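You operate a simulated robot arm through the tools that you are given. There is no shell and no other tool. Be economical: measure what you need, move in short steps, check, and stop when the job is done.

Carry out the task below with a simulated two-armed robot. There is one attempt and no reset: what you move stays moved.

TASK
Put the shaker that says "nibs" from the top of the sideboard in the glass bowl there and the shaker that says "pearls" on the far left cubby of the sideboard. Shut the small upper door of the right cabinet. Shut the lower right door of the right cabinet. Fetch the cup from the far end of the long table and stand it on the cake board there. Put the cake pop on the far end of the long table away on the middle of the counter top. Put the gel jar on the far end of the long table away on the top of the sideboard. Take the small cake from the middle of the long table and leave it on the wall shelf over the sealer table. Take the syrup jar on the far end of the long table and put it away on the top of the side table. Do these in any order. Set down upright: shaker, cup, gel jar.

Only the result counts: the job must be done as asked and must still hold three seconds after the hand-in. Knocking over, shifting, dropping, spilling or breaking anything else fails it.

THE ROBOT
Two 7-joint arms with two-finger parallel grippers on one trunk, on a base that drives. Base frame: it is fixed to the floor where the robot stands at the start and does not move with it; the origin is under the middle of the robot, x ahead of it, y to its left, z up. Readings come in m, rad, newtons and seconds.
The left shoulder is at the start at [0.05, 0.161, 1.11], the right one opposite. With the tool pointing down near the work surface each hand reaches from about 0.1 to 0.68 m from the robot's upright axis, wherever it stands, measured 20 degrees to its own side. Places, roughly: cake board [-5, -1, 0.75]; cake pop (5x5x15 cm) [-5, -1.2, 0.8]; cup (9x9x13 cm) [-4.6, -1.2, 0.8]; far left cubby of the sideboard (34x19 cm) [0.54, 0.12, 0.42]; gel jar [-5.75, -1, 0.75]; glass bowl (11x12x6 cm) [0.5, -0.4, 0.8]; lower right door of the right cabinet [0.3, -1.9, 0.6]; middle of the counter top [-12.2, -0.8, 0.9]; shaker [0.5, -0.25, 0.75]; small cake (6x6x3 cm) [-6, -1.2, 0.8]; small upper door of the right cabinet [0.3, -1.8, 1.4]; syrup jar [-5.75, 0, 0.75]; top of the side table [-10.5, -2.6, 0.8]; top of the sideboard [0.6, -0.4, 0.8]; wall shelf over the sealer table (25x83 cm) [-7.44, -2.7, 1.34]. Payload 3.43 kg a hand.
The tool frame of a hand sits at the grasp point between the pads (the TCP): z along the fingers, y along the line on which they close. The tips reach 0.03 m beyond it. The gripper opens to 0.094 m. The fingers are 0.028 m wide and 0.01 m thick; the gripper's body (0.05 by 0.096 m) begins 0.055 m behind the TCP.
Orientation is that of the tool frame in the base frame, as a unit quaternion [w, x, y, z]. With the fingers straight down and closing along the base's y, the tool's x points along the base's -x, its y along +y and its z along -z.

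THE INTERFACE
- The arms move only by the tool send_rows. It takes "left_increments", "right_increments" or both (then of equal length, played together; a hand with none holds still); each is a list that holds one entry, the list of rows, each a list of 7 numbers: the shift along the tool's x, y, z in units of 30 mm (1.0 is 30 mm), then the turn, a rotation vector about the tool's x, y, z in units of 8 degrees (1.0 is 8 degrees), then the closure, from 0 (fully open) to 1 (shut). In form: [[[x, y, z, ax, ay, az, grip], ...]]. A call has 1 to 12 rows; each row shifts and turns the commanded pose from where the row before left it, along the tool's axes as they then stand. A call with a number of a shift or a turn outside -1 to 1 is refused whole. Each row takes 0.2 s and may step no farther than 0.05 m and 0.15 rad from the row before; otherwise, or with a gripper value out of range, the whole call is refused. A pose out of reach is approached as far as the arm can. The call stops where the force on the tool passes 40 N (or 10 N more than at its start, if that is more) or the arm is blocked; 0.2 s more then pass. Each finger travels about 0.045 m/s and halts on what it meets, pressing with about 39 N; the grip force reading is that of the motor and also rises with nothing between the fingers. The clock runs only during rows and for 0.2 s after the last one: add rows that do not move to give the fingers time. The reply holds the time, the measured pose of the TCP, the force on the tool along the base axes, the opening and the grip force, in the units named above and with some noise, with the torque about the TCP (base axes, N m) and any sound that the robot's microphone picked up.
- Cameras (640 x 400 px; columns grow to the right, rows downward): "scene" is now at [0.1188, -0.0362, 1.2296]; the picture's right is [-0.43, -0.90, 0.00], its down [-0.56, 0.26, -0.79] and it looks along [0.71, -0.34, -0.61] (base axes); focal length 214 px, centre (320, 200). "left" rides on the left gripper at [0.076, -0.014, -0.102] in its tool frame; the picture's right is [0.18, 0.98, 0.00], its down [-0.75, 0.14, -0.64] and it looks along [-0.63, 0.12, 0.77] (tool axes); focal length 243 px, centre (320, 200). "right" rides on the right gripper at [0.076, 0.014, -0.102] in its tool frame; the picture's right is [-0.18, 0.98, 0.00], its down [-0.75, -0.14, -0.64] and it looks along [-0.63, -0.12, 0.77] (tool axes); focal length 243 px, centre (320, 200). There is no depth. A picture from a camera that has moved, and an enlarged one, comes with that camera's place and axes in the base frame and with its lens.
- capture(camera): a new picture of that camera. The clock stands still meanwhile.
- slide_trunk(by): slides the trunk up (or, below 0, down) by that many m; the arms and the scene camera ride with it, the base frame stays. It gives what a move gives, with no picture.
- base_move(legs): drives the robot by 1 to 6 legs, each [ahead, left, turn to the left] in m, m and rad, along the robot's own axes; the way and the turn of a leg run together, so that a leg with both is an arc; at most 1.5 m and 3.142 rad a leg. The arms and the cameras ride along, it lands a little off, and it stops where it bumps. It gives what a move gives.
- turn_head(pan, tilt): turns the head with the scene camera to pan (to the left, within 1.396 rad either way) and tilt (down, from -0.506 to 1.204), counted from straight ahead of the robot. It gives what a move gives.
- zoom(camera, box): a new picture of the part [left, top, right, bottom] of that camera's present view, enlarged. The clock stands still meanwhile.
- sign_off(): hands the job in; it is judged then, once.

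Work in short steps. Places have to be worked out from the pictures, the camera data and where the tool is seen: move nearer, look again, correct. Check each grasp and each placing, and mend what went wrong. You have 483 turns and 230 pictures in all, those below and enlarged ones among them. Open the grippers and draw the arms clear of the work before you hand the job in, unless the task says otherwise.

The tools are called after ">>>" as name(argument=value, ...) on one line, values as JSON. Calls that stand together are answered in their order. send_rows: Moves the arms, as the interface text tells. Its arguments: {"type":"object","properties":{"left_increments":{"type":"array","items":{"type":"array","items":{"type":"array","items":{"type":"number"}}}},"right_increments":{"type":"array","items":{"type":"array","items":{"type":"array","items":{"type":"number"}}}}},"required":[]} The other tools are called the same way: slide_trunk (by) slides the trunk up or down; base_move (legs) drives the base; turn_head (pan, tilt) turns the head that bears the scene camera; capture (camera) takes a picture; zoom (camera, box) takes an enlarged picture of a part of a camera's view; sign_off () hands the job in.

At the start:

```text
time: 0.0
left_tcp_pos: [0.4077, -0.0366, 1.0698]
left_tool_rot: [0.0, -0.001, 1.0, 0.0]
left_contact_force: [0.2, -0.4, 0.1]
left_wrist_torque: [-0.01, 0.0, -0.04]
left_gripper_width: 0.0941
left_grasp_force: 0.2
right_tcp_pos: [0.3151, -0.4487, 1.0669]
right_tool_rot: [0.0, 0.0, 1.0, 0.0]
right_contact_force: [0.7, 0.4, 0.7]
right_wrist_torque: [-0.03, 0.03, -0.04]
right_gripper_width: 0.0939
right_grasp_force: 0.0
trunk travel left (down, up): [-0.137, 0.129]
robot x, y, heading: [-0.002, -0.002, -0.003]
head pan, tilt: [-0.443, 0.661]
```

scene: 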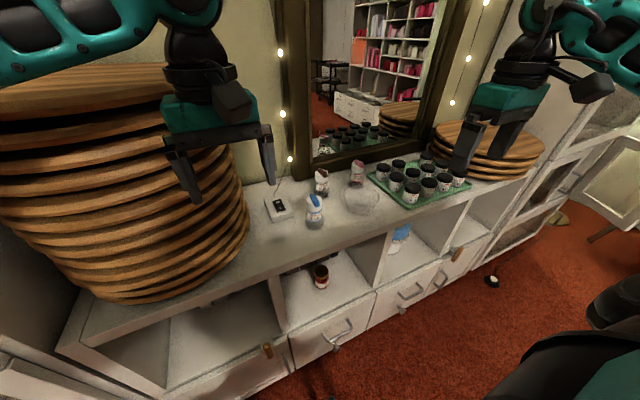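
right: 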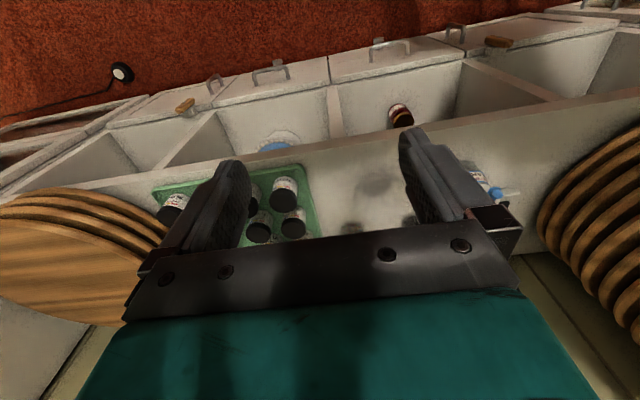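
left: 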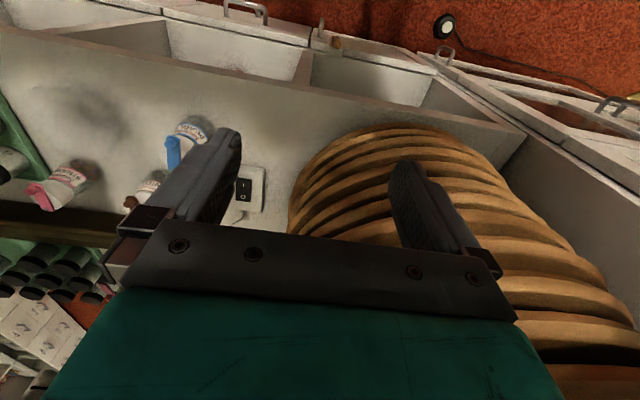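

I see three shakers near the middle of the sideboard top (blue, brown, pink caps). I zoom in to read the labels.

>>> zoom(camera="scene", box=[250, 140, 410, 240])

>>> zoom(camera="left", box=[0, 100, 240, 250])

```text
4.00 times, centred on (330, 190) of scene
camera zoom: at [0.1188, -0.0362, 1.2296], right [-0.43, -0.9, 0.0], down [-0.56, 0.26, -0.79], along [0.71, -0.34, -0.61], focal length 858 px, centre (280, 240)
```

zoom: 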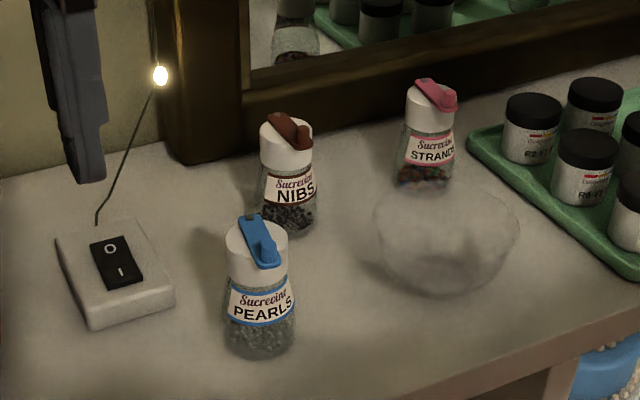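

```text
2.67 times, centred on (120, 175) of left
camera zoom: at [0.3315, -0.0513, 1.1721], right [-0.18, 0.98, 0.0], down [0.75, 0.14, 0.64], along [0.63, 0.12, -0.77], focal length 647 px, centre (853, 267)
```

zoom: 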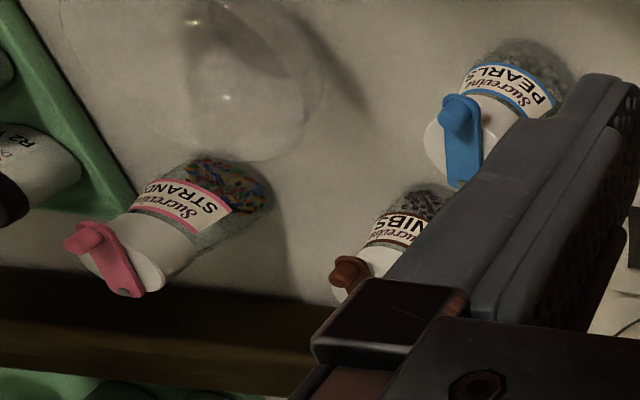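

Triangulating the two views, "pearls" stands near (0.534, -0.217), the top surface is at z≈0.78, "nibs" is near (0.66, -0.30) and the bowl near (0.54, -0.39). I bring the left hand across while pitching it 45° forward.

>>> send_rows(left_increments=[[[0, -1, 0, 0, -0.9375, 0, 0], [0, -1, 0, 0, -0.9375, 0, 0], [0, -1, 0, 0, -0.9375, 0, 0], [0, -1, 0, 0, -0.9375, 0, 0], [0, -1, 0, 0, -0.9375, 0, 0], [0, -1, 0, 0, -0.9375, 0, 0]]])

>>> turn_head(pan=0.1, tilt=1.0)

>>> capture(camera="left")

>>> capture(camera="scene")

```text
time: 1.4
left_tcp_pos: [0.4182, -0.2071, 1.0811]
left_tool_rot: [0.384, -0.001, 0.923, -0.001]
left_contact_force: [0.5, -0.3, -0.6]
left_wrist_torque: [-0.01, -0.03, -0.01]
left_gripper_width: 0.0942
left_grasp_force: 0.0
left hand out of reach, approached as far as the arm can: row 6
right_tcp_pos: [0.3152, -0.4492, 1.0665]
right_tool_rot: [-0.001, 0.0, 1.0, 0.0]
right_contact_force: [0.7, 0.8, 0.8]
right_wrist_torque: [-0.04, 0.01, 0.01]
right_gripper_width: 0.0938
right_grasp_force: 0.0
trunk travel left (down, up): [-0.137, 0.129]
robot x, y, heading: [0.0023, -0.0014, -0.002]
head pan, tilt: [-0.443, 0.661]
```

```text
time: 2.4
left_tcp_pos: [0.4179, -0.2061, 1.0797]
left_tool_rot: [0.383, -0.001, 0.924, 0.001]
left_contact_force: [0.9, 0.8, 0.1]
left_wrist_torque: [-0.02, 0.01, -0.01]
left_gripper_width: 0.0942
left_grasp_force: 0.2
right_tcp_pos: [0.3151, -0.451, 1.0658]
right_tool_rot: [0.001, 0.0, 1.0, 0.0]
right_contact_force: [0.1, -0.1, 0.1]
right_wrist_torque: [-0.02, -0.03, 0.04]
right_gripper_width: 0.0943
right_grasp_force: 0.0
trunk travel left (down, up): [-0.137, 0.129]
robot x, y, heading: [0.0007, -0.0043, 0.002]
head pan, tilt: [0.099, 1.0]
```

```text
224 pictures are left
camera left: at [0.2908, -0.2215, 1.0991], right [-0.13, 0.98, -0.13], down [0.08, 0.14, 0.99], along [0.99, 0.12, -0.1], focal length 243 px, centre (320, 200)
```

left: 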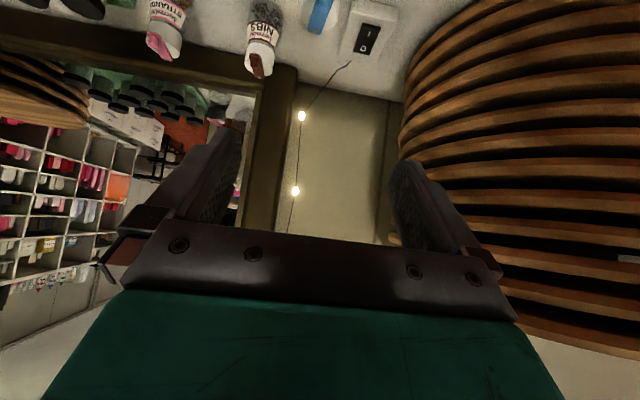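

```text
223 pictures are left
camera scene: at [0.1101, 0.0076, 1.2031], right [0.1, -1.0, 0.0], down [-0.84, -0.08, -0.54], along [0.54, 0.05, -0.84], focal length 214 px, centre (320, 200)
```

scene: 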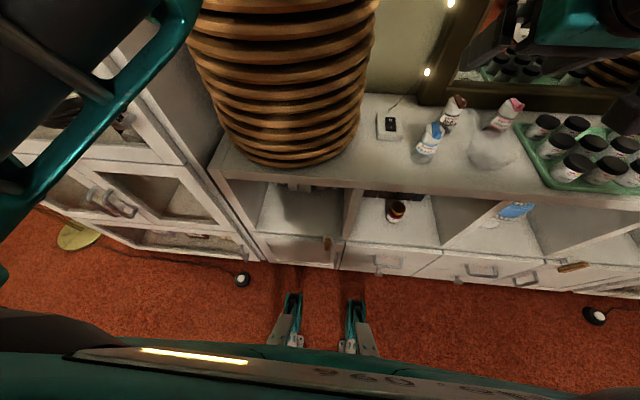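

The head view shows the far-left cubby spans y≈-0.04..0.30, front edge x≈0.43. I lower the pitched left hand to a pre-grasp point in front of pearls.

>>> send_rows(left_increments=[[[0.61, -0.07, 0.9, 0, 0, 0, 0], [0.61, -0.07, 0.9, 0, 0, 0, 0], [0.61, -0.07, 0.9, 0, 0, 0, 0], [0.61, -0.07, 0.9, 0, 0, 0, 0], [0.61, -0.07, 0.9, 0, 0, 0, 0.1]]])

>>> capture(camera="left")

>>> turn_head(pan=-0.3, tilt=0.8)

>>> capture(camera="scene")

```text
time: 3.6
left_tcp_pos: [0.4557, -0.2077, 0.9211]
left_tool_rot: [0.383, -0.001, 0.924, 0.0]
left_contact_force: [-0.3, 0.4, 0.1]
left_wrist_torque: [0.0, 0.03, 0.03]
left_gripper_width: 0.0846
left_grasp_force: 0.0
left hand out of reach, approached as far as the arm can: row 2, 4
right_tcp_pos: [0.3147, -0.4513, 1.0661]
right_tool_rot: [0.0, 0.0, 1.0, 0.001]
right_contact_force: [0.9, 0.4, 0.8]
right_wrist_torque: [-0.01, 0.01, -0.01]
right_gripper_width: 0.0936
right_grasp_force: 0.0
trunk travel left (down, up): [-0.137, 0.129]
robot x, y, heading: [0.0005, 0.0021, -0.002]
head pan, tilt: [0.099, 1.0]
```

```text
222 pictures are left
camera left: at [0.3274, -0.2217, 0.9396], right [-0.13, 0.98, -0.13], down [0.08, 0.14, 0.99], along [0.99, 0.12, -0.1], focal length 243 px, centre (320, 200)
```

left: 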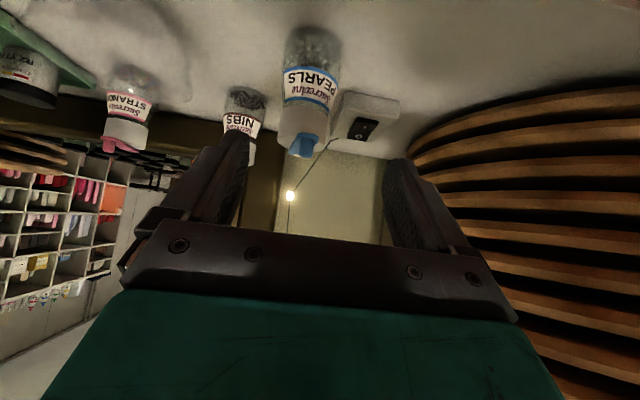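

```text
time: 4.4
left_tcp_pos: [0.4541, -0.2066, 0.9222]
left_tool_rot: [0.382, -0.001, 0.924, 0.001]
left_contact_force: [0.5, -0.6, -0.1]
left_wrist_torque: [-0.04, 0.02, 0.01]
left_gripper_width: 0.0847
left_grasp_force: 0.1
right_tcp_pos: [0.3145, -0.4494, 1.0668]
right_tool_rot: [0.0, 0.0, 1.0, 0.0]
right_contact_force: [0.3, -0.7, 0.0]
right_wrist_torque: [0.01, -0.03, 0.0]
right_gripper_width: 0.0943
right_grasp_force: 0.1
trunk travel left (down, up): [-0.137, 0.129]
robot x, y, heading: [0.001, 0.0031, 0.002]
head pan, tilt: [-0.3, 0.799]
```

```text
221 pictures are left
camera scene: at [0.1179, -0.023, 1.2181], right [-0.29, -0.96, 0.0], down [-0.69, 0.21, -0.7], along [0.67, -0.21, -0.72], focal length 214 px, centre (320, 200)
```

scene: 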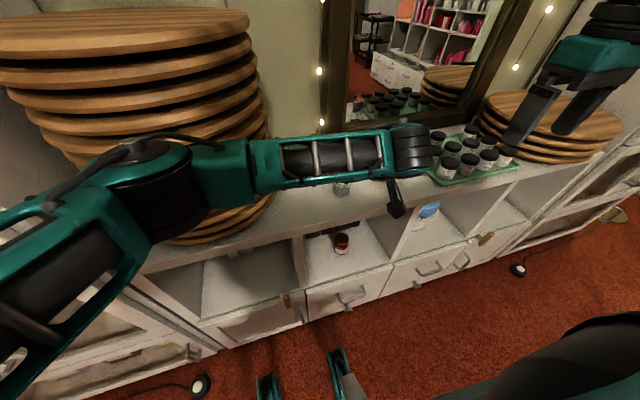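

The left arm is cramped near the board stack, so I shift the base back and right to give it a better approach to pearls.

>>> base_move(legs=[[-0.12, 0, 0], [0, -0.35, 0], [0.06, 0, 0]])

>>> turn_head(pan=0.2, tilt=0.7)

>>> capture(camera="scene")

>>> capture(camera="left")

```text
time: 9.6
left_tcp_pos: [0.3919, -0.5718, 0.9206]
left_tool_rot: [0.382, 0.002, 0.924, -0.001]
left_contact_force: [0.1, 0.0, 0.0]
left_wrist_torque: [0.02, -0.01, 0.01]
left_gripper_width: 0.0845
left_grasp_force: 0.0
right_tcp_pos: [0.2525, -0.8133, 1.0676]
right_tool_rot: [0.0, 0.004, 1.0, 0.0]
right_contact_force: [0.4, -0.1, -0.3]
right_wrist_torque: [-0.05, 0.03, 0.02]
right_gripper_width: 0.0939
right_grasp_force: 0.1
trunk travel left (down, up): [-0.137, 0.129]
robot x, y, heading: [-0.0625, -0.3654, -0.005]
head pan, tilt: [-0.3, 0.799]
```

```text
time: 10.5
left_tcp_pos: [0.3917, -0.5729, 0.9213]
left_tool_rot: [0.383, 0.003, 0.924, -0.001]
left_contact_force: [0.3, -1.0, 0.5]
left_wrist_torque: [-0.02, 0.0, 0.01]
left_gripper_width: 0.0846
left_grasp_force: 0.0
right_tcp_pos: [0.2508, -0.8135, 1.0666]
right_tool_rot: [0.0, 0.004, 1.0, -0.001]
right_contact_force: [-0.2, -0.3, 0.1]
right_wrist_torque: [0.03, -0.03, -0.02]
right_gripper_width: 0.0942
right_grasp_force: 0.0
trunk travel left (down, up): [-0.137, 0.129]
robot x, y, heading: [-0.0605, -0.3624, -0.009]
head pan, tilt: [0.201, 0.7]
```

```text
220 pictures are left
camera scene: at [0.0629, -0.3453, 1.2264], right [0.19, -0.98, 0.0], down [-0.63, -0.12, -0.76], along [0.75, 0.15, -0.64], focal length 214 px, centre (320, 200)
```

scene: 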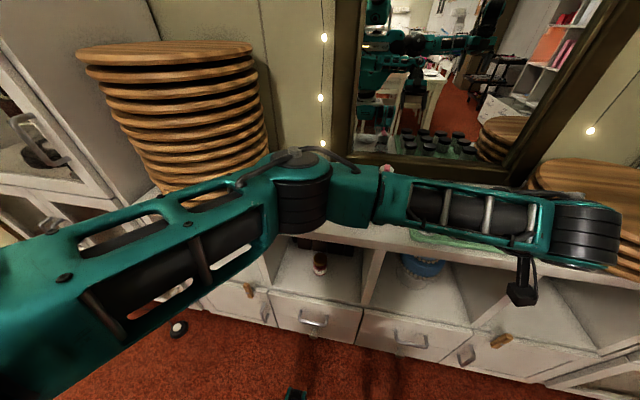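

```text
219 pictures are left
camera left: at [0.2646, -0.5859, 0.9399], right [-0.13, 0.98, -0.13], down [0.08, 0.14, 0.99], along [0.99, 0.11, -0.1], focal length 243 px, centre (320, 200)
```

left: 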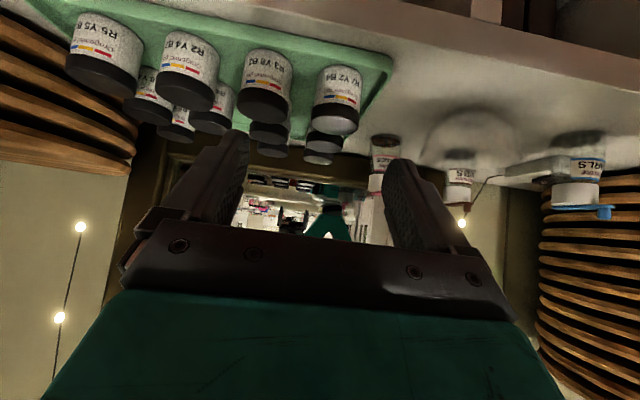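

Pearls is now well within the left arm's side. I sweep the hand left to y≈-0.217 at this height.

>>> send_rows(left_increments=[[[0, 0.99, 0, 0, 0, 0, 0.1], [0, 0.99, 0, 0, 0, 0, 0.1], [0, 0.99, 0, 0, 0, 0, 0.1], [0, 0.99, 0, 0, 0, 0, 0.1], [0, 0.99, 0, 0, 0, 0, 0.1], [0, 0.99, 0, 0, 0, 0, 0.1], [0, 0.99, 0, 0, 0, 0, 0.1], [0, 0.99, 0, 0, 0, 0, 0.1], [0, 0.99, 0, 0, 0, 0, 0.1], [0, 0.99, 0, 0, 0, 0, 0.1], [0, 0.99, 0, 0, 0, 0, 0.1], [0, 0.95, 0, 0, 0, 0, 0.1]]])

>>> capture(camera="left")

>>> capture(camera="scene")

```text
time: 13.1
left_tcp_pos: [0.3928, -0.2173, 0.9231]
left_tool_rot: [0.382, 0.002, 0.924, 0.0]
left_contact_force: [0.7, 0.6, 0.1]
left_wrist_torque: [0.01, -0.02, 0.01]
left_gripper_width: 0.0848
left_grasp_force: 0.1
right_tcp_pos: [0.2505, -0.8143, 1.0667]
right_tool_rot: [0.0, 0.004, 1.0, -0.001]
right_contact_force: [0.0, 0.5, 0.4]
right_wrist_torque: [0.0, 0.0, -0.01]
right_gripper_width: 0.0942
right_grasp_force: 0.1
trunk travel left (down, up): [-0.137, 0.129]
robot x, y, heading: [-0.0649, -0.3615, -0.01]
head pan, tilt: [0.201, 0.7]
```

```text
218 pictures are left
camera left: at [0.2659, -0.2295, 0.9418], right [-0.12, 0.98, -0.13], down [0.08, 0.14, 0.99], along [0.99, 0.11, -0.1], focal length 243 px, centre (320, 200)
```

left: 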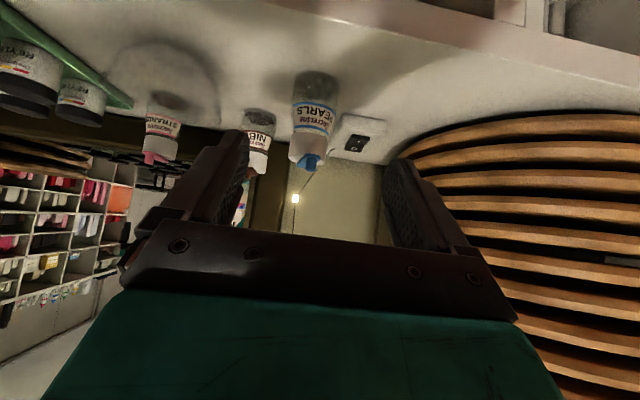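

```text
217 pictures are left
camera scene: at [0.0628, -0.345, 1.2264], right [0.19, -0.98, 0.0], down [-0.63, -0.12, -0.76], along [0.75, 0.15, -0.64], focal length 214 px, centre (320, 200)
```

scene: 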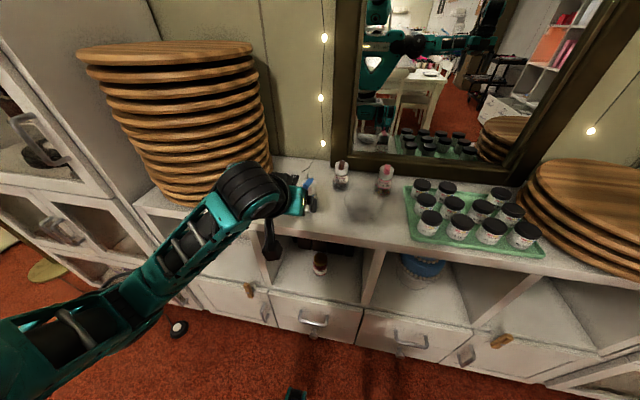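

Pearls is centred between the fingers (y≈-0.221, x≈0.53). I advance along the approach to a grasp point at z≈0.825.

>>> send_rows(left_increments=[[[-0.13, -0.02, 0.905, 0, 0, 0, 0.1], [-0.13, -0.02, 0.905, 0, 0, 0, 0.1], [-0.13, -0.02, 0.905, 0, 0, 0, 0.1], [-0.13, -0.02, 0.905, 0, 0, 0, 0.1], [-0.13, -0.02, 0.905, 0, 0, 0, 0.1], [-0.13, -0.02, 0.905, 0, 0, 0, 0.1], [0, 0, 0, 0, 0, 0, 0.1]]])

>>> capture(camera="left")

>>> zoom(camera="scene", box=[200, 130, 440, 280])

```text
time: 14.7
left_tcp_pos: [0.5258, -0.2208, 0.823]
left_tool_rot: [0.383, 0.002, 0.924, -0.001]
left_contact_force: [-0.5, 0.4, -0.1]
left_wrist_torque: [0.0, -0.04, -0.01]
left_gripper_width: 0.0846
left_grasp_force: 0.1
right_tcp_pos: [0.2506, -0.8139, 1.0662]
right_tool_rot: [0.0, 0.004, 1.0, 0.0]
right_contact_force: [0.2, -0.2, -0.7]
right_wrist_torque: [0.03, 0.02, 0.01]
right_gripper_width: 0.0939
right_grasp_force: 0.1
trunk travel left (down, up): [-0.137, 0.129]
robot x, y, heading: [-0.0644, -0.3619, -0.007]
head pan, tilt: [0.201, 0.7]
```

```text
216 pictures are left
camera left: at [0.3987, -0.2342, 0.8419], right [-0.12, 0.98, -0.13], down [0.08, 0.14, 0.99], along [0.99, 0.11, -0.1], focal length 243 px, centre (320, 200)
```

left: 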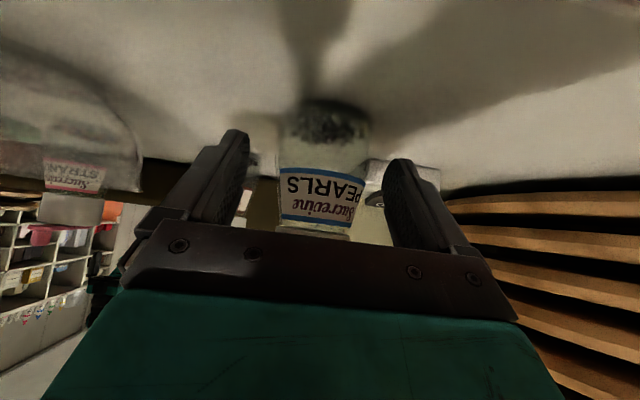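

```text
2.67 times, centred on (320, 205) of scene
camera zoom: at [0.0629, -0.3452, 1.2264], right [0.19, -0.98, 0.0], down [-0.63, -0.12, -0.76], along [0.75, 0.15, -0.64], focal length 572 px, centre (320, 187)
```

zoom: 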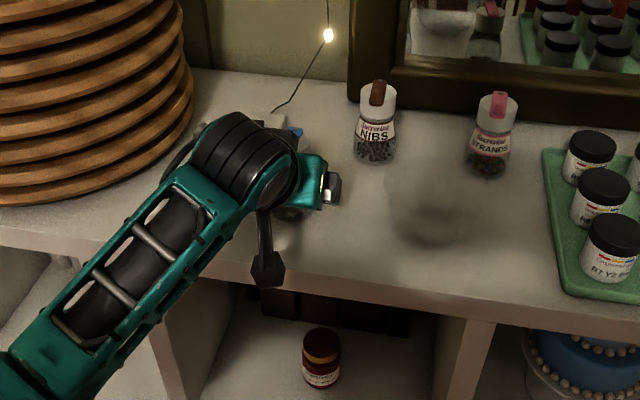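

The shaker is between the fingers, its centre about 1.5 cm beyond the TCP. I go 1 cm further forward and close.

>>> send_rows(left_increments=[[[-0.235, 0, 0.237, 0, 0, 0, 0.1], [0, 0, 0, 0, 0, 0, 1], [0, 0, 0, 0, 0, 0, 1], [0, 0, 0, 0, 0, 0, 1], [0, 0, 0, 0, 0, 0, 1]]])

>>> capture(camera="left")

```text
time: 15.9
left_tcp_pos: [0.5354, -0.2217, 0.824]
left_tool_rot: [0.383, 0.002, 0.924, -0.001]
left_contact_force: [-0.6, 0.2, 1.8]
left_wrist_torque: [0.05, -0.12, 0.04]
left_gripper_width: 0.0543
left_grasp_force: 38.7
right_tcp_pos: [0.2512, -0.814, 1.0657]
right_tool_rot: [0.0, 0.004, 1.0, 0.001]
right_contact_force: [0.2, 0.1, -1.2]
right_wrist_torque: [-0.03, -0.01, -0.01]
right_gripper_width: 0.0939
right_grasp_force: 0.0
trunk travel left (down, up): [-0.137, 0.129]
robot x, y, heading: [-0.0627, -0.3614, -0.002]
head pan, tilt: [0.201, 0.7]
```

```text
214 pictures are left
camera left: at [0.4085, -0.2346, 0.8412], right [-0.13, 0.98, -0.13], down [0.08, 0.14, 0.99], along [0.99, 0.11, -0.1], focal length 243 px, centre (320, 200)
```

left: 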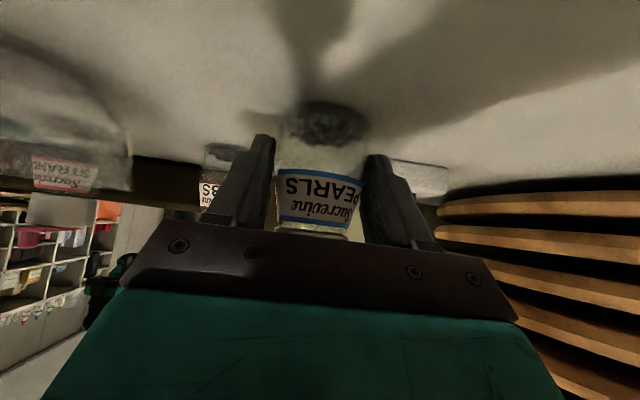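

Gripped (5.4 cm wide). I lift 9 cm.

>>> send_rows(left_increments=[[[-0.7, 0, -0.7, 0, 0, 0, 1], [-0.7, 0, -0.7, 0, 0, 0, 1], [-0.7, 0, -0.7, 0, 0, 0, 1]]])

>>> capture(camera="left")

```text
time: 16.7
left_tcp_pos: [0.5383, -0.2188, 0.9102]
left_tool_rot: [0.382, 0.003, 0.924, -0.001]
left_contact_force: [-0.1, 1.1, -1.9]
left_wrist_torque: [-0.01, -0.03, 0.03]
left_gripper_width: 0.0444
left_grasp_force: 38.6
right_tcp_pos: [0.2519, -0.8146, 1.0655]
right_tool_rot: [0.0, 0.004, 1.0, 0.0]
right_contact_force: [-0.8, -0.1, 0.3]
right_wrist_torque: [0.02, -0.02, 0.01]
right_gripper_width: 0.094
right_grasp_force: 0.0
trunk travel left (down, up): [-0.137, 0.129]
robot x, y, heading: [-0.0618, -0.3661, -0.004]
head pan, tilt: [0.201, 0.7]
```

```text
213 pictures are left
camera left: at [0.4106, -0.2331, 0.9295], right [-0.13, 0.98, -0.13], down [0.08, 0.14, 0.99], along [0.99, 0.11, -0.1], focal length 243 px, centre (320, 200)
```

left: 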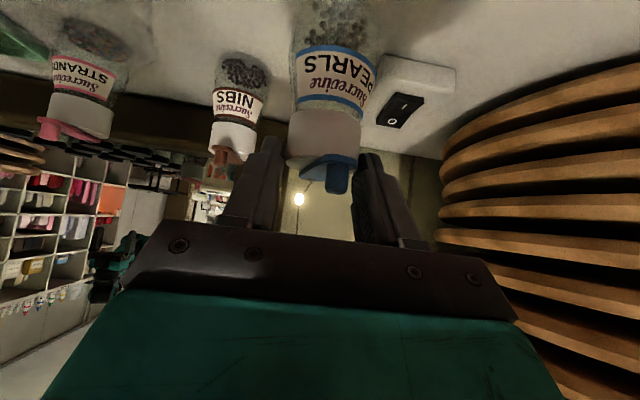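

The width dropped to 4.4 cm, so the jar may have slipped toward its cap. I look from the scene camera before doing more.

>>> zoom(camera="scene", box=[200, 110, 440, 260])

```text
2.67 times, centred on (320, 185) of scene
camera zoom: at [0.0629, -0.3452, 1.2263], right [0.19, -0.98, 0.0], down [-0.63, -0.12, -0.76], along [0.75, 0.15, -0.64], focal length 572 px, centre (320, 240)
```

zoom: 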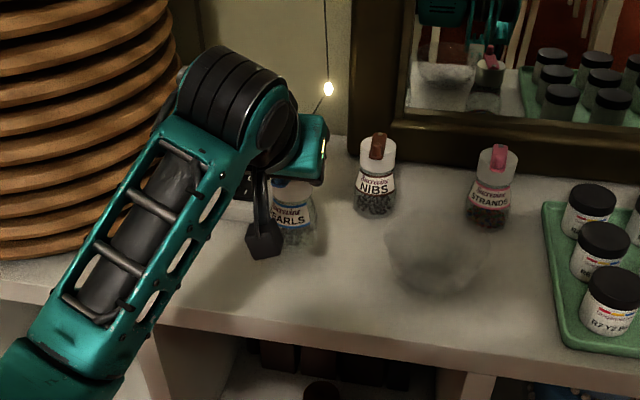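

The jar evidently stayed on the table: the glass tapers and slid through. I open, lower 4.5 cm so the pads sit on the cylindrical cap, and look.

>>> send_rows(left_increments=[[[0, 0, 0, 0, 0, 0, 0.3], [0, 0, 0, 0, 0, 0, 0.3], [0.52, 0, 0.52, 0, 0, 0, 0.3], [0.52, 0, 0.52, 0, 0, 0, 0.3], [0, 0, 0, 0, 0, 0, 0.3]]])

>>> capture(camera="left")

```text
time: 17.9
left_tcp_pos: [0.5365, -0.2189, 0.8673]
left_tool_rot: [0.382, 0.002, 0.924, -0.001]
left_contact_force: [-0.6, 0.2, 0.0]
left_wrist_torque: [0.0, -0.01, -0.01]
left_gripper_width: 0.0657
left_grasp_force: 0.0
right_tcp_pos: [0.2514, -0.8145, 1.0657]
right_tool_rot: [0.0, 0.004, 1.0, 0.0]
right_contact_force: [0.1, 0.8, 0.2]
right_wrist_torque: [0.02, -0.02, 0.03]
right_gripper_width: 0.0941
right_grasp_force: 0.0
trunk travel left (down, up): [-0.137, 0.129]
robot x, y, heading: [-0.0623, -0.3613, -0.008]
head pan, tilt: [0.201, 0.7]
```

```text
211 pictures are left
camera left: at [0.4088, -0.2329, 0.8855], right [-0.12, 0.98, -0.13], down [0.08, 0.14, 0.99], along [0.99, 0.11, -0.1], focal length 243 px, centre (320, 200)
```

left: 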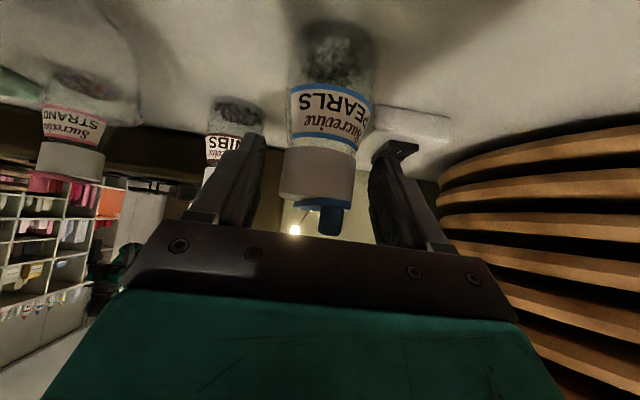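

The pads now straddle the white cap (z≈0.85–0.875). I close and lift slightly to test.

>>> send_rows(left_increments=[[[0.1, 0, 0.2, 0, 0, 0, 0.3], [0, 0, 0, 0, 0, 0, 1], [0, 0, 0, 0, 0, 0, 1], [0, 0, 0, 0, 0, 0, 1], [0, 0, 0, 0, 0, 0, 1], [-0.4, 0, -0.4, 0, 0, 0, 1], [-0.4, 0, -0.4, 0, 0, 0, 1], [-0.4, 0, -0.4, 0, 0, 0, 1]]])

>>> capture(camera="left")

```text
time: 19.7
left_tcp_pos: [0.5375, -0.2211, 0.9133]
left_tool_rot: [0.382, 0.003, 0.924, -0.001]
left_contact_force: [-0.2, -0.8, -1.9]
left_wrist_torque: [0.01, 0.01, 0.0]
left_gripper_width: 0.0496
left_grasp_force: 38.4
right_tcp_pos: [0.2516, -0.813, 1.0664]
right_tool_rot: [0.0, 0.004, 1.0, 0.001]
right_contact_force: [-0.2, 0.4, -0.2]
right_wrist_torque: [0.01, -0.02, 0.01]
right_gripper_width: 0.094
right_grasp_force: 0.0
trunk travel left (down, up): [-0.137, 0.129]
robot x, y, heading: [-0.0591, -0.3596, -0.003]
head pan, tilt: [0.201, 0.7]
```

```text
210 pictures are left
camera left: at [0.4108, -0.2357, 0.9313], right [-0.12, 0.98, -0.13], down [0.08, 0.14, 0.99], along [0.99, 0.11, -0.1], focal length 243 px, centre (320, 200)
```

left: 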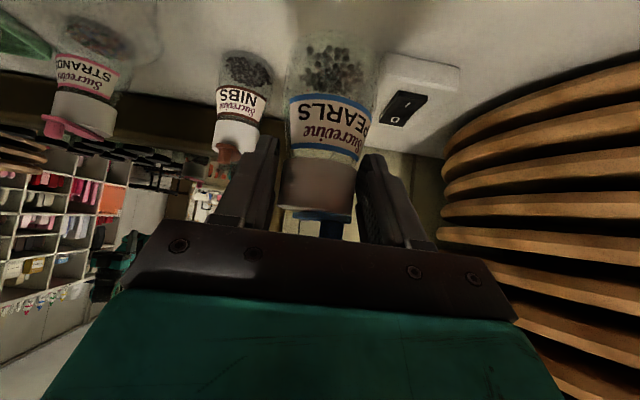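

It holds (≈2 N, level). I back the base off and shift left so the hand faces the cubby.

>>> base_move(legs=[[-0.28, 0, 0], [0, 0.34, 0]])

>>> slide_trunk(by=-0.13)

>>> turn_head(pan=0.2, tilt=0.6)

>>> capture(camera="scene")

>>> capture(camera="left")

```text
time: 24.9
left_tcp_pos: [0.2522, 0.122, 0.9122]
left_tool_rot: [0.383, -0.001, 0.924, 0.0]
left_contact_force: [0.4, 0.4, -1.9]
left_wrist_torque: [0.01, 0.01, -0.02]
left_gripper_width: 0.0493
left_grasp_force: 38.7
right_tcp_pos: [-0.0303, -0.4737, 1.0657]
right_tool_rot: [0.0, -0.001, 1.0, 0.0]
right_contact_force: [-0.3, 0.3, 0.0]
right_wrist_torque: [-0.01, 0.03, -0.02]
right_gripper_width: 0.0941
right_grasp_force: 0.1
trunk travel left (down, up): [-0.137, 0.129]
robot x, y, heading: [-0.3442, -0.0218, -0.002]
head pan, tilt: [0.201, 0.7]
```

```text
time: 26.4
left_tcp_pos: [0.2514, 0.1213, 0.7825]
left_tool_rot: [0.383, -0.001, 0.924, 0.0]
left_contact_force: [0.3, 0.0, -2.9]
left_wrist_torque: [0.0, 0.03, -0.01]
left_gripper_width: 0.0494
left_grasp_force: 38.8
right_tcp_pos: [-0.0304, -0.4718, 0.9363]
right_tool_rot: [-0.001, -0.001, 1.0, 0.001]
right_contact_force: [0.4, 0.2, -0.3]
right_wrist_torque: [-0.03, 0.02, 0.02]
right_gripper_width: 0.094
right_grasp_force: 0.0
trunk travel left (down, up): [-0.007, 0.259]
robot x, y, heading: [-0.3454, -0.023, 0.0]
head pan, tilt: [0.201, 0.7]
```

```text
time: 27.1
left_tcp_pos: [0.2517, 0.1217, 0.7819]
left_tool_rot: [0.383, -0.001, 0.924, 0.001]
left_contact_force: [0.2, 0.3, -2.1]
left_wrist_torque: [0.0, -0.01, -0.02]
left_gripper_width: 0.0495
left_grasp_force: 38.6
right_tcp_pos: [-0.0311, -0.4714, 0.9365]
right_tool_rot: [0.0, -0.001, 1.0, 0.0]
right_contact_force: [0.2, -0.6, 0.2]
right_wrist_torque: [0.03, -0.03, -0.03]
right_gripper_width: 0.0941
right_grasp_force: 0.1
trunk travel left (down, up): [-0.007, 0.259]
robot x, y, heading: [-0.3487, -0.0231, 0.001]
head pan, tilt: [0.201, 0.6]
```

```text
209 pictures are left
camera scene: at [-0.2195, -0.0045, 1.105], right [0.2, -0.98, 0.0], down [-0.55, -0.11, -0.82], along [0.81, 0.17, -0.57], focal length 214 px, centre (320, 200)
```

scene: 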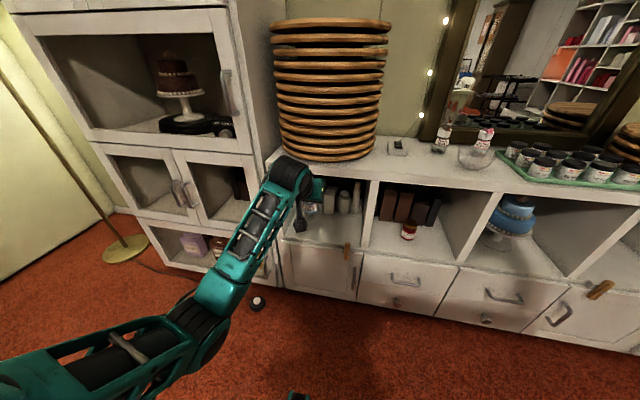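

```text
208 pictures are left
camera left: at [0.1241, 0.1068, 0.801], right [-0.13, 0.98, -0.13], down [0.08, 0.14, 0.99], along [0.99, 0.12, -0.1], focal length 243 px, centre (320, 200)
```

left: 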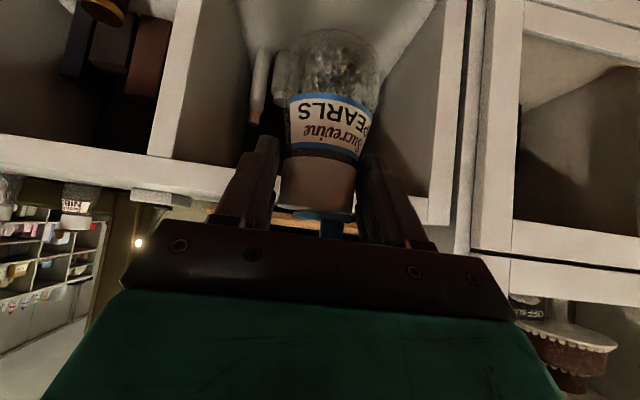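

Something stands at the back of the cubby, so I lower the hand in front of it and look inside.

>>> send_rows(left_increments=[[[0.87, 0, 0.87, 0, 0, 0, 1], [0.87, 0, 0.87, 0, 0, 0, 1], [0.87, 0, 0.87, 0, 0, 0, 1], [0.87, 0, 0.87, 0, 0, 0, 1], [0.87, 0, 0.87, 0, 0, 0, 1], [0.87, 0, 0.87, 0, 0, 0, 1], [0.87, 0, 0.87, 0, 0, 0, 1]]])

>>> capture(camera="left")

>>> zoom(camera="scene", box=[240, 140, 480, 290])

```text
time: 28.7
left_tcp_pos: [0.249, 0.1199, 0.5255]
left_tool_rot: [0.382, -0.001, 0.924, 0.001]
left_contact_force: [-0.2, 0.2, -1.7]
left_wrist_torque: [-0.01, 0.03, 0.01]
left_gripper_width: 0.0491
left_grasp_force: 38.9
right_tcp_pos: [-0.0313, -0.4728, 0.9363]
right_tool_rot: [0.0, -0.001, 1.0, 0.0]
right_contact_force: [-1.1, -0.1, -0.3]
right_wrist_torque: [-0.01, -0.01, 0.01]
right_gripper_width: 0.0939
right_grasp_force: 0.2
trunk travel left (down, up): [-0.007, 0.259]
robot x, y, heading: [-0.3447, -0.024, 0.005]
head pan, tilt: [0.201, 0.6]
```

```text
207 pictures are left
camera left: at [0.1214, 0.1043, 0.543], right [-0.13, 0.98, -0.13], down [0.08, 0.14, 0.99], along [0.99, 0.12, -0.1], focal length 243 px, centre (320, 200)
```

left: 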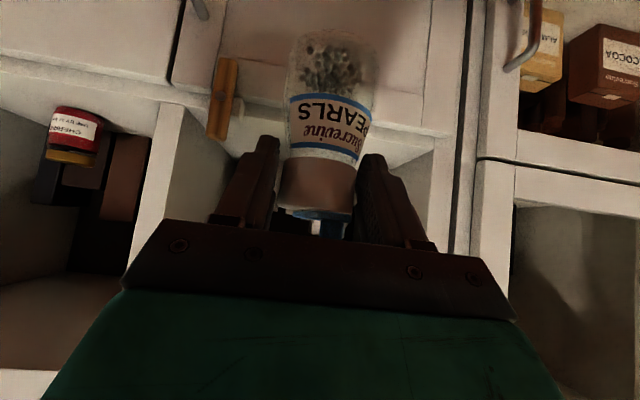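

```text
2.67 times, centred on (360, 215) of scene
camera zoom: at [-0.2195, -0.0045, 1.105], right [0.2, -0.98, 0.0], down [-0.55, -0.11, -0.82], along [0.81, 0.17, -0.57], focal length 572 px, centre (213, 160)
```

zoom: 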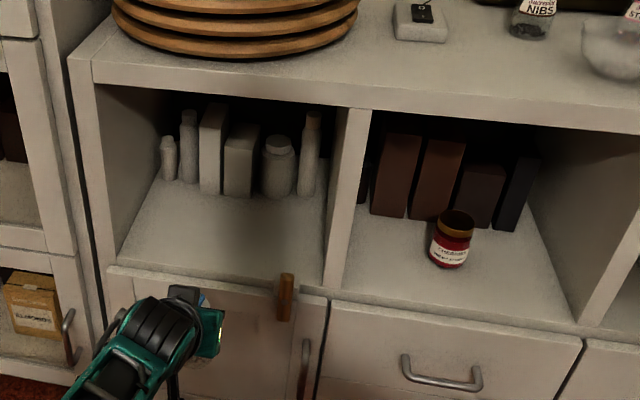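

The cubby's front part is free (x≈0.44–0.64). I raise 1.5 cm for clearance and drive forward 0.28 m.

>>> send_rows(left_increments=[[[-0.35, 0, -0.35, 0, 0, 0, 1]]])

>>> base_move(legs=[[0.28, 0, 0]])

>>> capture(camera="left")

>>> turn_head(pan=0.2, tilt=0.8)

>>> capture(camera="scene")

```text
time: 29.1
left_tcp_pos: [0.2491, 0.1198, 0.5388]
left_tool_rot: [0.382, -0.002, 0.924, 0.001]
left_contact_force: [0.9, 0.2, -2.0]
left_wrist_torque: [-0.02, 0.01, 0.03]
left_gripper_width: 0.0495
left_grasp_force: 38.6
right_tcp_pos: [-0.031, -0.4718, 0.9366]
right_tool_rot: [0.0, -0.001, 1.0, 0.0]
right_contact_force: [0.2, 0.6, -0.1]
right_wrist_torque: [0.0, 0.03, 0.02]
right_gripper_width: 0.0939
right_grasp_force: 0.0
trunk travel left (down, up): [-0.007, 0.259]
robot x, y, heading: [-0.3474, -0.0235, 0.005]
head pan, tilt: [0.201, 0.6]
```

```text
time: 31.1
left_tcp_pos: [0.5266, 0.1218, 0.5408]
left_tool_rot: [0.383, -0.002, 0.924, 0.001]
left_contact_force: [-0.5, 0.7, -1.9]
left_wrist_torque: [-0.01, 0.06, 0.02]
left_gripper_width: 0.0495
left_grasp_force: 39.0
right_tcp_pos: [0.2471, -0.4708, 0.9355]
right_tool_rot: [0.0, -0.002, 1.0, 0.0]
right_contact_force: [0.7, 0.8, -0.2]
right_wrist_torque: [0.01, 0.02, 0.0]
right_gripper_width: 0.0938
right_grasp_force: 0.1
trunk travel left (down, up): [-0.007, 0.259]
robot x, y, heading: [-0.0701, -0.0212, 0.005]
head pan, tilt: [0.201, 0.6]
```

```text
205 pictures are left
camera left: at [0.3995, 0.1069, 0.5587], right [-0.13, 0.98, -0.13], down [0.08, 0.14, 0.99], along [0.99, 0.12, -0.1], focal length 243 px, centre (320, 200)
```

left: 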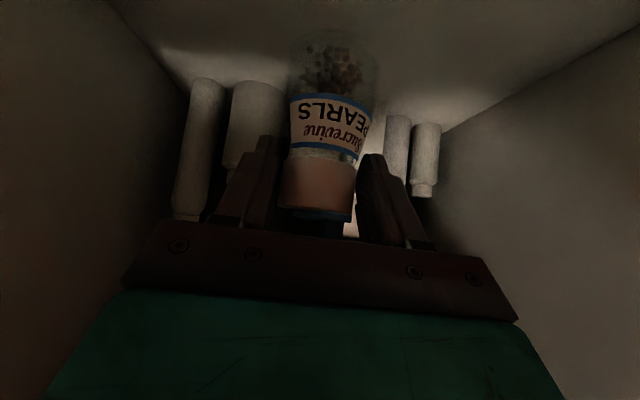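

```text
time: 31.8
left_tcp_pos: [0.5258, 0.1215, 0.5395]
left_tool_rot: [0.381, -0.001, 0.924, 0.0]
left_contact_force: [-0.1, 0.7, -1.2]
left_wrist_torque: [0.01, 0.03, -0.02]
left_gripper_width: 0.0496
left_grasp_force: 38.7
right_tcp_pos: [0.2474, -0.4712, 0.9365]
right_tool_rot: [0.0, -0.002, 1.0, 0.0]
right_contact_force: [1.0, -1.0, 0.5]
right_wrist_torque: [-0.04, -0.01, 0.0]
right_gripper_width: 0.094
right_grasp_force: 0.0
trunk travel left (down, up): [-0.007, 0.259]
robot x, y, heading: [-0.0682, -0.0254, 0.003]
head pan, tilt: [0.201, 0.799]
```

```text
204 pictures are left
camera scene: at [0.0507, -0.0051, 1.0882], right [0.2, -0.98, 0.0], down [-0.7, -0.15, -0.7], along [0.68, 0.14, -0.72], focal length 214 px, centre (320, 200)
```

scene: 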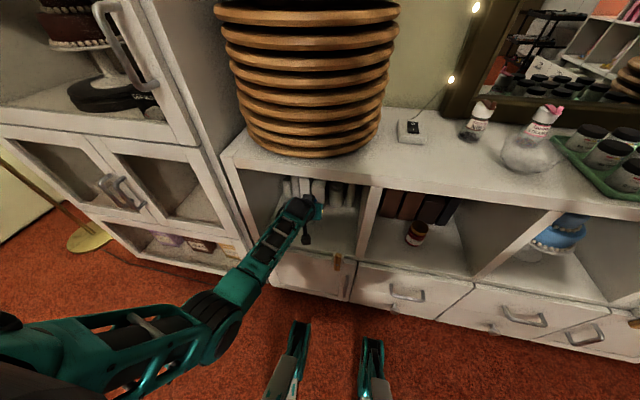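

The jar is inside the cubby. I lower in 5 mm steps, watching the force.

>>> send_rows(left_increments=[[[0.118, 0, 0.118, 0, 0, 0, 1], [0.118, 0, 0.118, 0, 0, 0, 1], [0.118, 0, 0.118, 0, 0, 0, 1], [0.118, 0, 0.118, 0, 0, 0, 1], [0.06, 0, 0.06, 0, 0, 0, 1]]])

>>> zoom(camera="left", box=[160, 0, 480, 200])

```text
time: 33.0
left_tcp_pos: [0.528, 0.1217, 0.5175]
left_tool_rot: [0.382, -0.002, 0.924, 0.001]
left_contact_force: [0.8, -1.1, -1.5]
left_wrist_torque: [0.0, 0.02, 0.01]
left_gripper_width: 0.0498
left_grasp_force: 38.6
right_tcp_pos: [0.2484, -0.4708, 0.936]
right_tool_rot: [0.0, -0.001, 1.0, 0.0]
right_contact_force: [0.2, 0.8, 0.2]
right_wrist_torque: [-0.01, -0.02, 0.02]
right_gripper_width: 0.094
right_grasp_force: 0.0
trunk travel left (down, up): [-0.007, 0.259]
robot x, y, heading: [-0.0692, -0.0225, 0.006]
head pan, tilt: [0.201, 0.799]
```

```text
2.00 times, centred on (320, 100) of left
camera zoom: at [0.4008, 0.1071, 0.5364], right [-0.13, 0.98, -0.13], down [0.08, 0.14, 0.99], along [0.99, 0.12, -0.1], focal length 485 px, centre (320, 400)
```

zoom: 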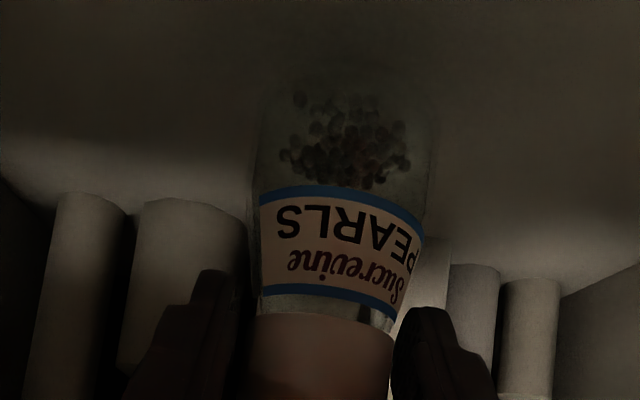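

Not yet in contact. I continue with finer steps.

>>> send_rows(left_increments=[[[0.07, 0, 0.07, 0, 0, 0, 1], [0.07, 0, 0.07, 0, 0, 0, 1], [0.07, 0, 0.07, 0, 0, 0, 1]]])

```text
time: 33.8
left_tcp_pos: [0.5259, 0.1225, 0.5094]
left_tool_rot: [0.382, -0.002, 0.924, 0.001]
left_contact_force: [0.6, 0.2, -1.6]
left_wrist_torque: [0.02, 0.03, 0.02]
left_gripper_width: 0.0496
left_grasp_force: 38.7
right_tcp_pos: [0.2476, -0.4715, 0.9355]
right_tool_rot: [0.0, -0.001, 1.0, 0.001]
right_contact_force: [-0.3, 0.5, 0.0]
right_wrist_torque: [0.01, -0.02, 0.0]
right_gripper_width: 0.094
right_grasp_force: 0.0
trunk travel left (down, up): [-0.007, 0.259]
robot x, y, heading: [-0.0692, -0.0237, 0.007]
head pan, tilt: [0.201, 0.799]
```

>>> send_rows(left_increments=[[[0.06, 0, 0.06, 0, 0, 0, 1], [0.06, 0, 0.06, 0, 0, 0, 1], [0.06, 0, 0.06, 0, 0, 0, 1]]])

```text
time: 34.6
left_tcp_pos: [0.5259, 0.1227, 0.5025]
left_tool_rot: [0.382, -0.002, 0.924, 0.001]
left_contact_force: [0.4, 1.3, -1.8]
left_wrist_torque: [0.02, 0.03, 0.01]
left_gripper_width: 0.0495
left_grasp_force: 39.0
right_tcp_pos: [0.2469, -0.4716, 0.9354]
right_tool_rot: [-0.001, -0.002, 1.0, 0.0]
right_contact_force: [-0.3, -0.4, 0.2]
right_wrist_torque: [-0.01, -0.03, 0.0]
right_gripper_width: 0.094
right_grasp_force: 0.1
trunk travel left (down, up): [-0.007, 0.259]
robot x, y, heading: [-0.0701, -0.0254, 0.009]
head pan, tilt: [0.201, 0.799]
```

Still about 2 N of weight only; lowering further in small steps.

>>> send_rows(left_increments=[[[0.06, 0, 0.06, 0, 0, 0, 1], [0.06, 0, 0.06, 0, 0, 0, 1], [0.06, 0, 0.06, 0, 0, 0, 1], [0.06, 0, 0.06, 0, 0, 0, 1]]])

>>> zoom(camera="left", box=[160, 0, 480, 200])

```text
time: 35.6
left_tcp_pos: [0.5269, 0.1217, 0.4958]
left_tool_rot: [0.388, -0.002, 0.922, 0.001]
left_contact_force: [-6.3, 1.0, 21.7]
left_wrist_torque: [0.09, 0.82, 0.02]
left_gripper_width: 0.0495
left_grasp_force: 38.5
right_tcp_pos: [0.2473, -0.4709, 0.9367]
right_tool_rot: [0.002, -0.002, 1.0, 0.001]
right_contact_force: [0.1, 0.1, -0.9]
right_wrist_torque: [-0.02, -0.01, 0.01]
right_gripper_width: 0.0939
right_grasp_force: 0.1
trunk travel left (down, up): [-0.007, 0.259]
robot x, y, heading: [-0.0672, -0.0223, 0.003]
head pan, tilt: [0.201, 0.799]
```

```text
2.00 times, centred on (320, 100) of left
camera zoom: at [0.4006, 0.1071, 0.5134], right [-0.13, 0.98, -0.13], down [0.07, 0.14, 0.99], along [0.99, 0.12, -0.09], focal length 485 px, centre (320, 400)
```

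zoom: 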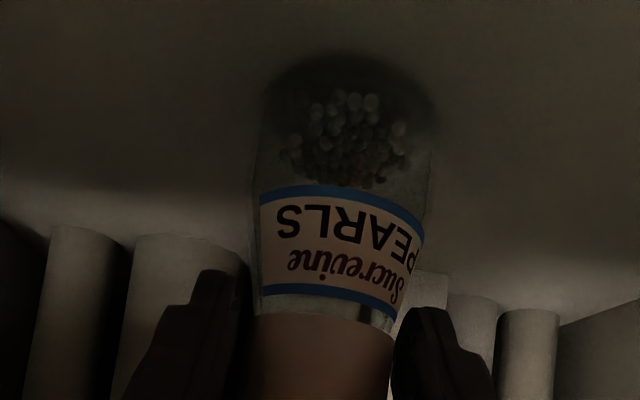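

Contact (22 N). I ease up about 2 mm, then open and back out upward/backward along the tool axis.

>>> send_rows(left_increments=[[[-0.06, 0, -0.06, 0, 0, 0, 1], [0, 0, 0, 0, 0, 0, 0.7], [0, 0, 0, 0, 0, 0, 0.4], [0, 0, 0, 0, 0, 0, 0.1], [0, 0, 0, 0, 0, 0, 0.1], [0, 0, -0.5, 0, 0, 0, 0.1], [0, 0, -1, 0, 0, 0, 0.1]]])

>>> capture(camera="left")

```text
time: 37.2
left_tcp_pos: [0.4986, 0.1255, 0.5277]
left_tool_rot: [0.385, -0.002, 0.923, 0.004]
left_contact_force: [-0.6, 0.0, -0.2]
left_wrist_torque: [-0.03, -0.01, 0.03]
left_gripper_width: 0.0847
left_grasp_force: 0.1
right_tcp_pos: [0.248, -0.471, 0.9371]
right_tool_rot: [0.0, -0.001, 1.0, 0.0]
right_contact_force: [0.5, 0.1, 0.0]
right_wrist_torque: [-0.02, 0.01, -0.01]
right_gripper_width: 0.0942
right_grasp_force: 0.1
trunk travel left (down, up): [-0.007, 0.259]
robot x, y, heading: [-0.0694, -0.0202, 0.001]
head pan, tilt: [0.201, 0.799]
```

```text
201 pictures are left
camera left: at [0.3708, 0.11, 0.5456], right [-0.14, 0.98, -0.13], down [0.07, 0.14, 0.99], along [0.99, 0.12, -0.09], focal length 243 px, centre (320, 200)
```

left: 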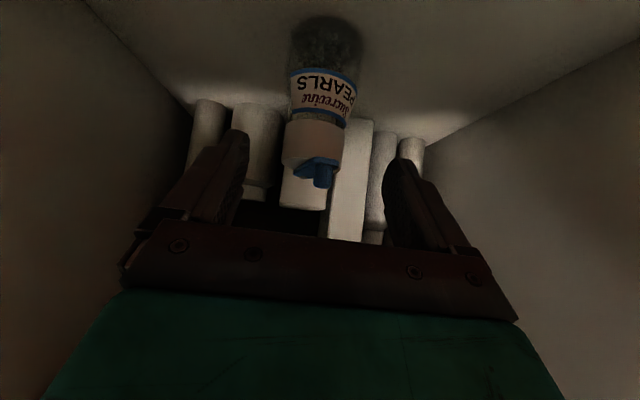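

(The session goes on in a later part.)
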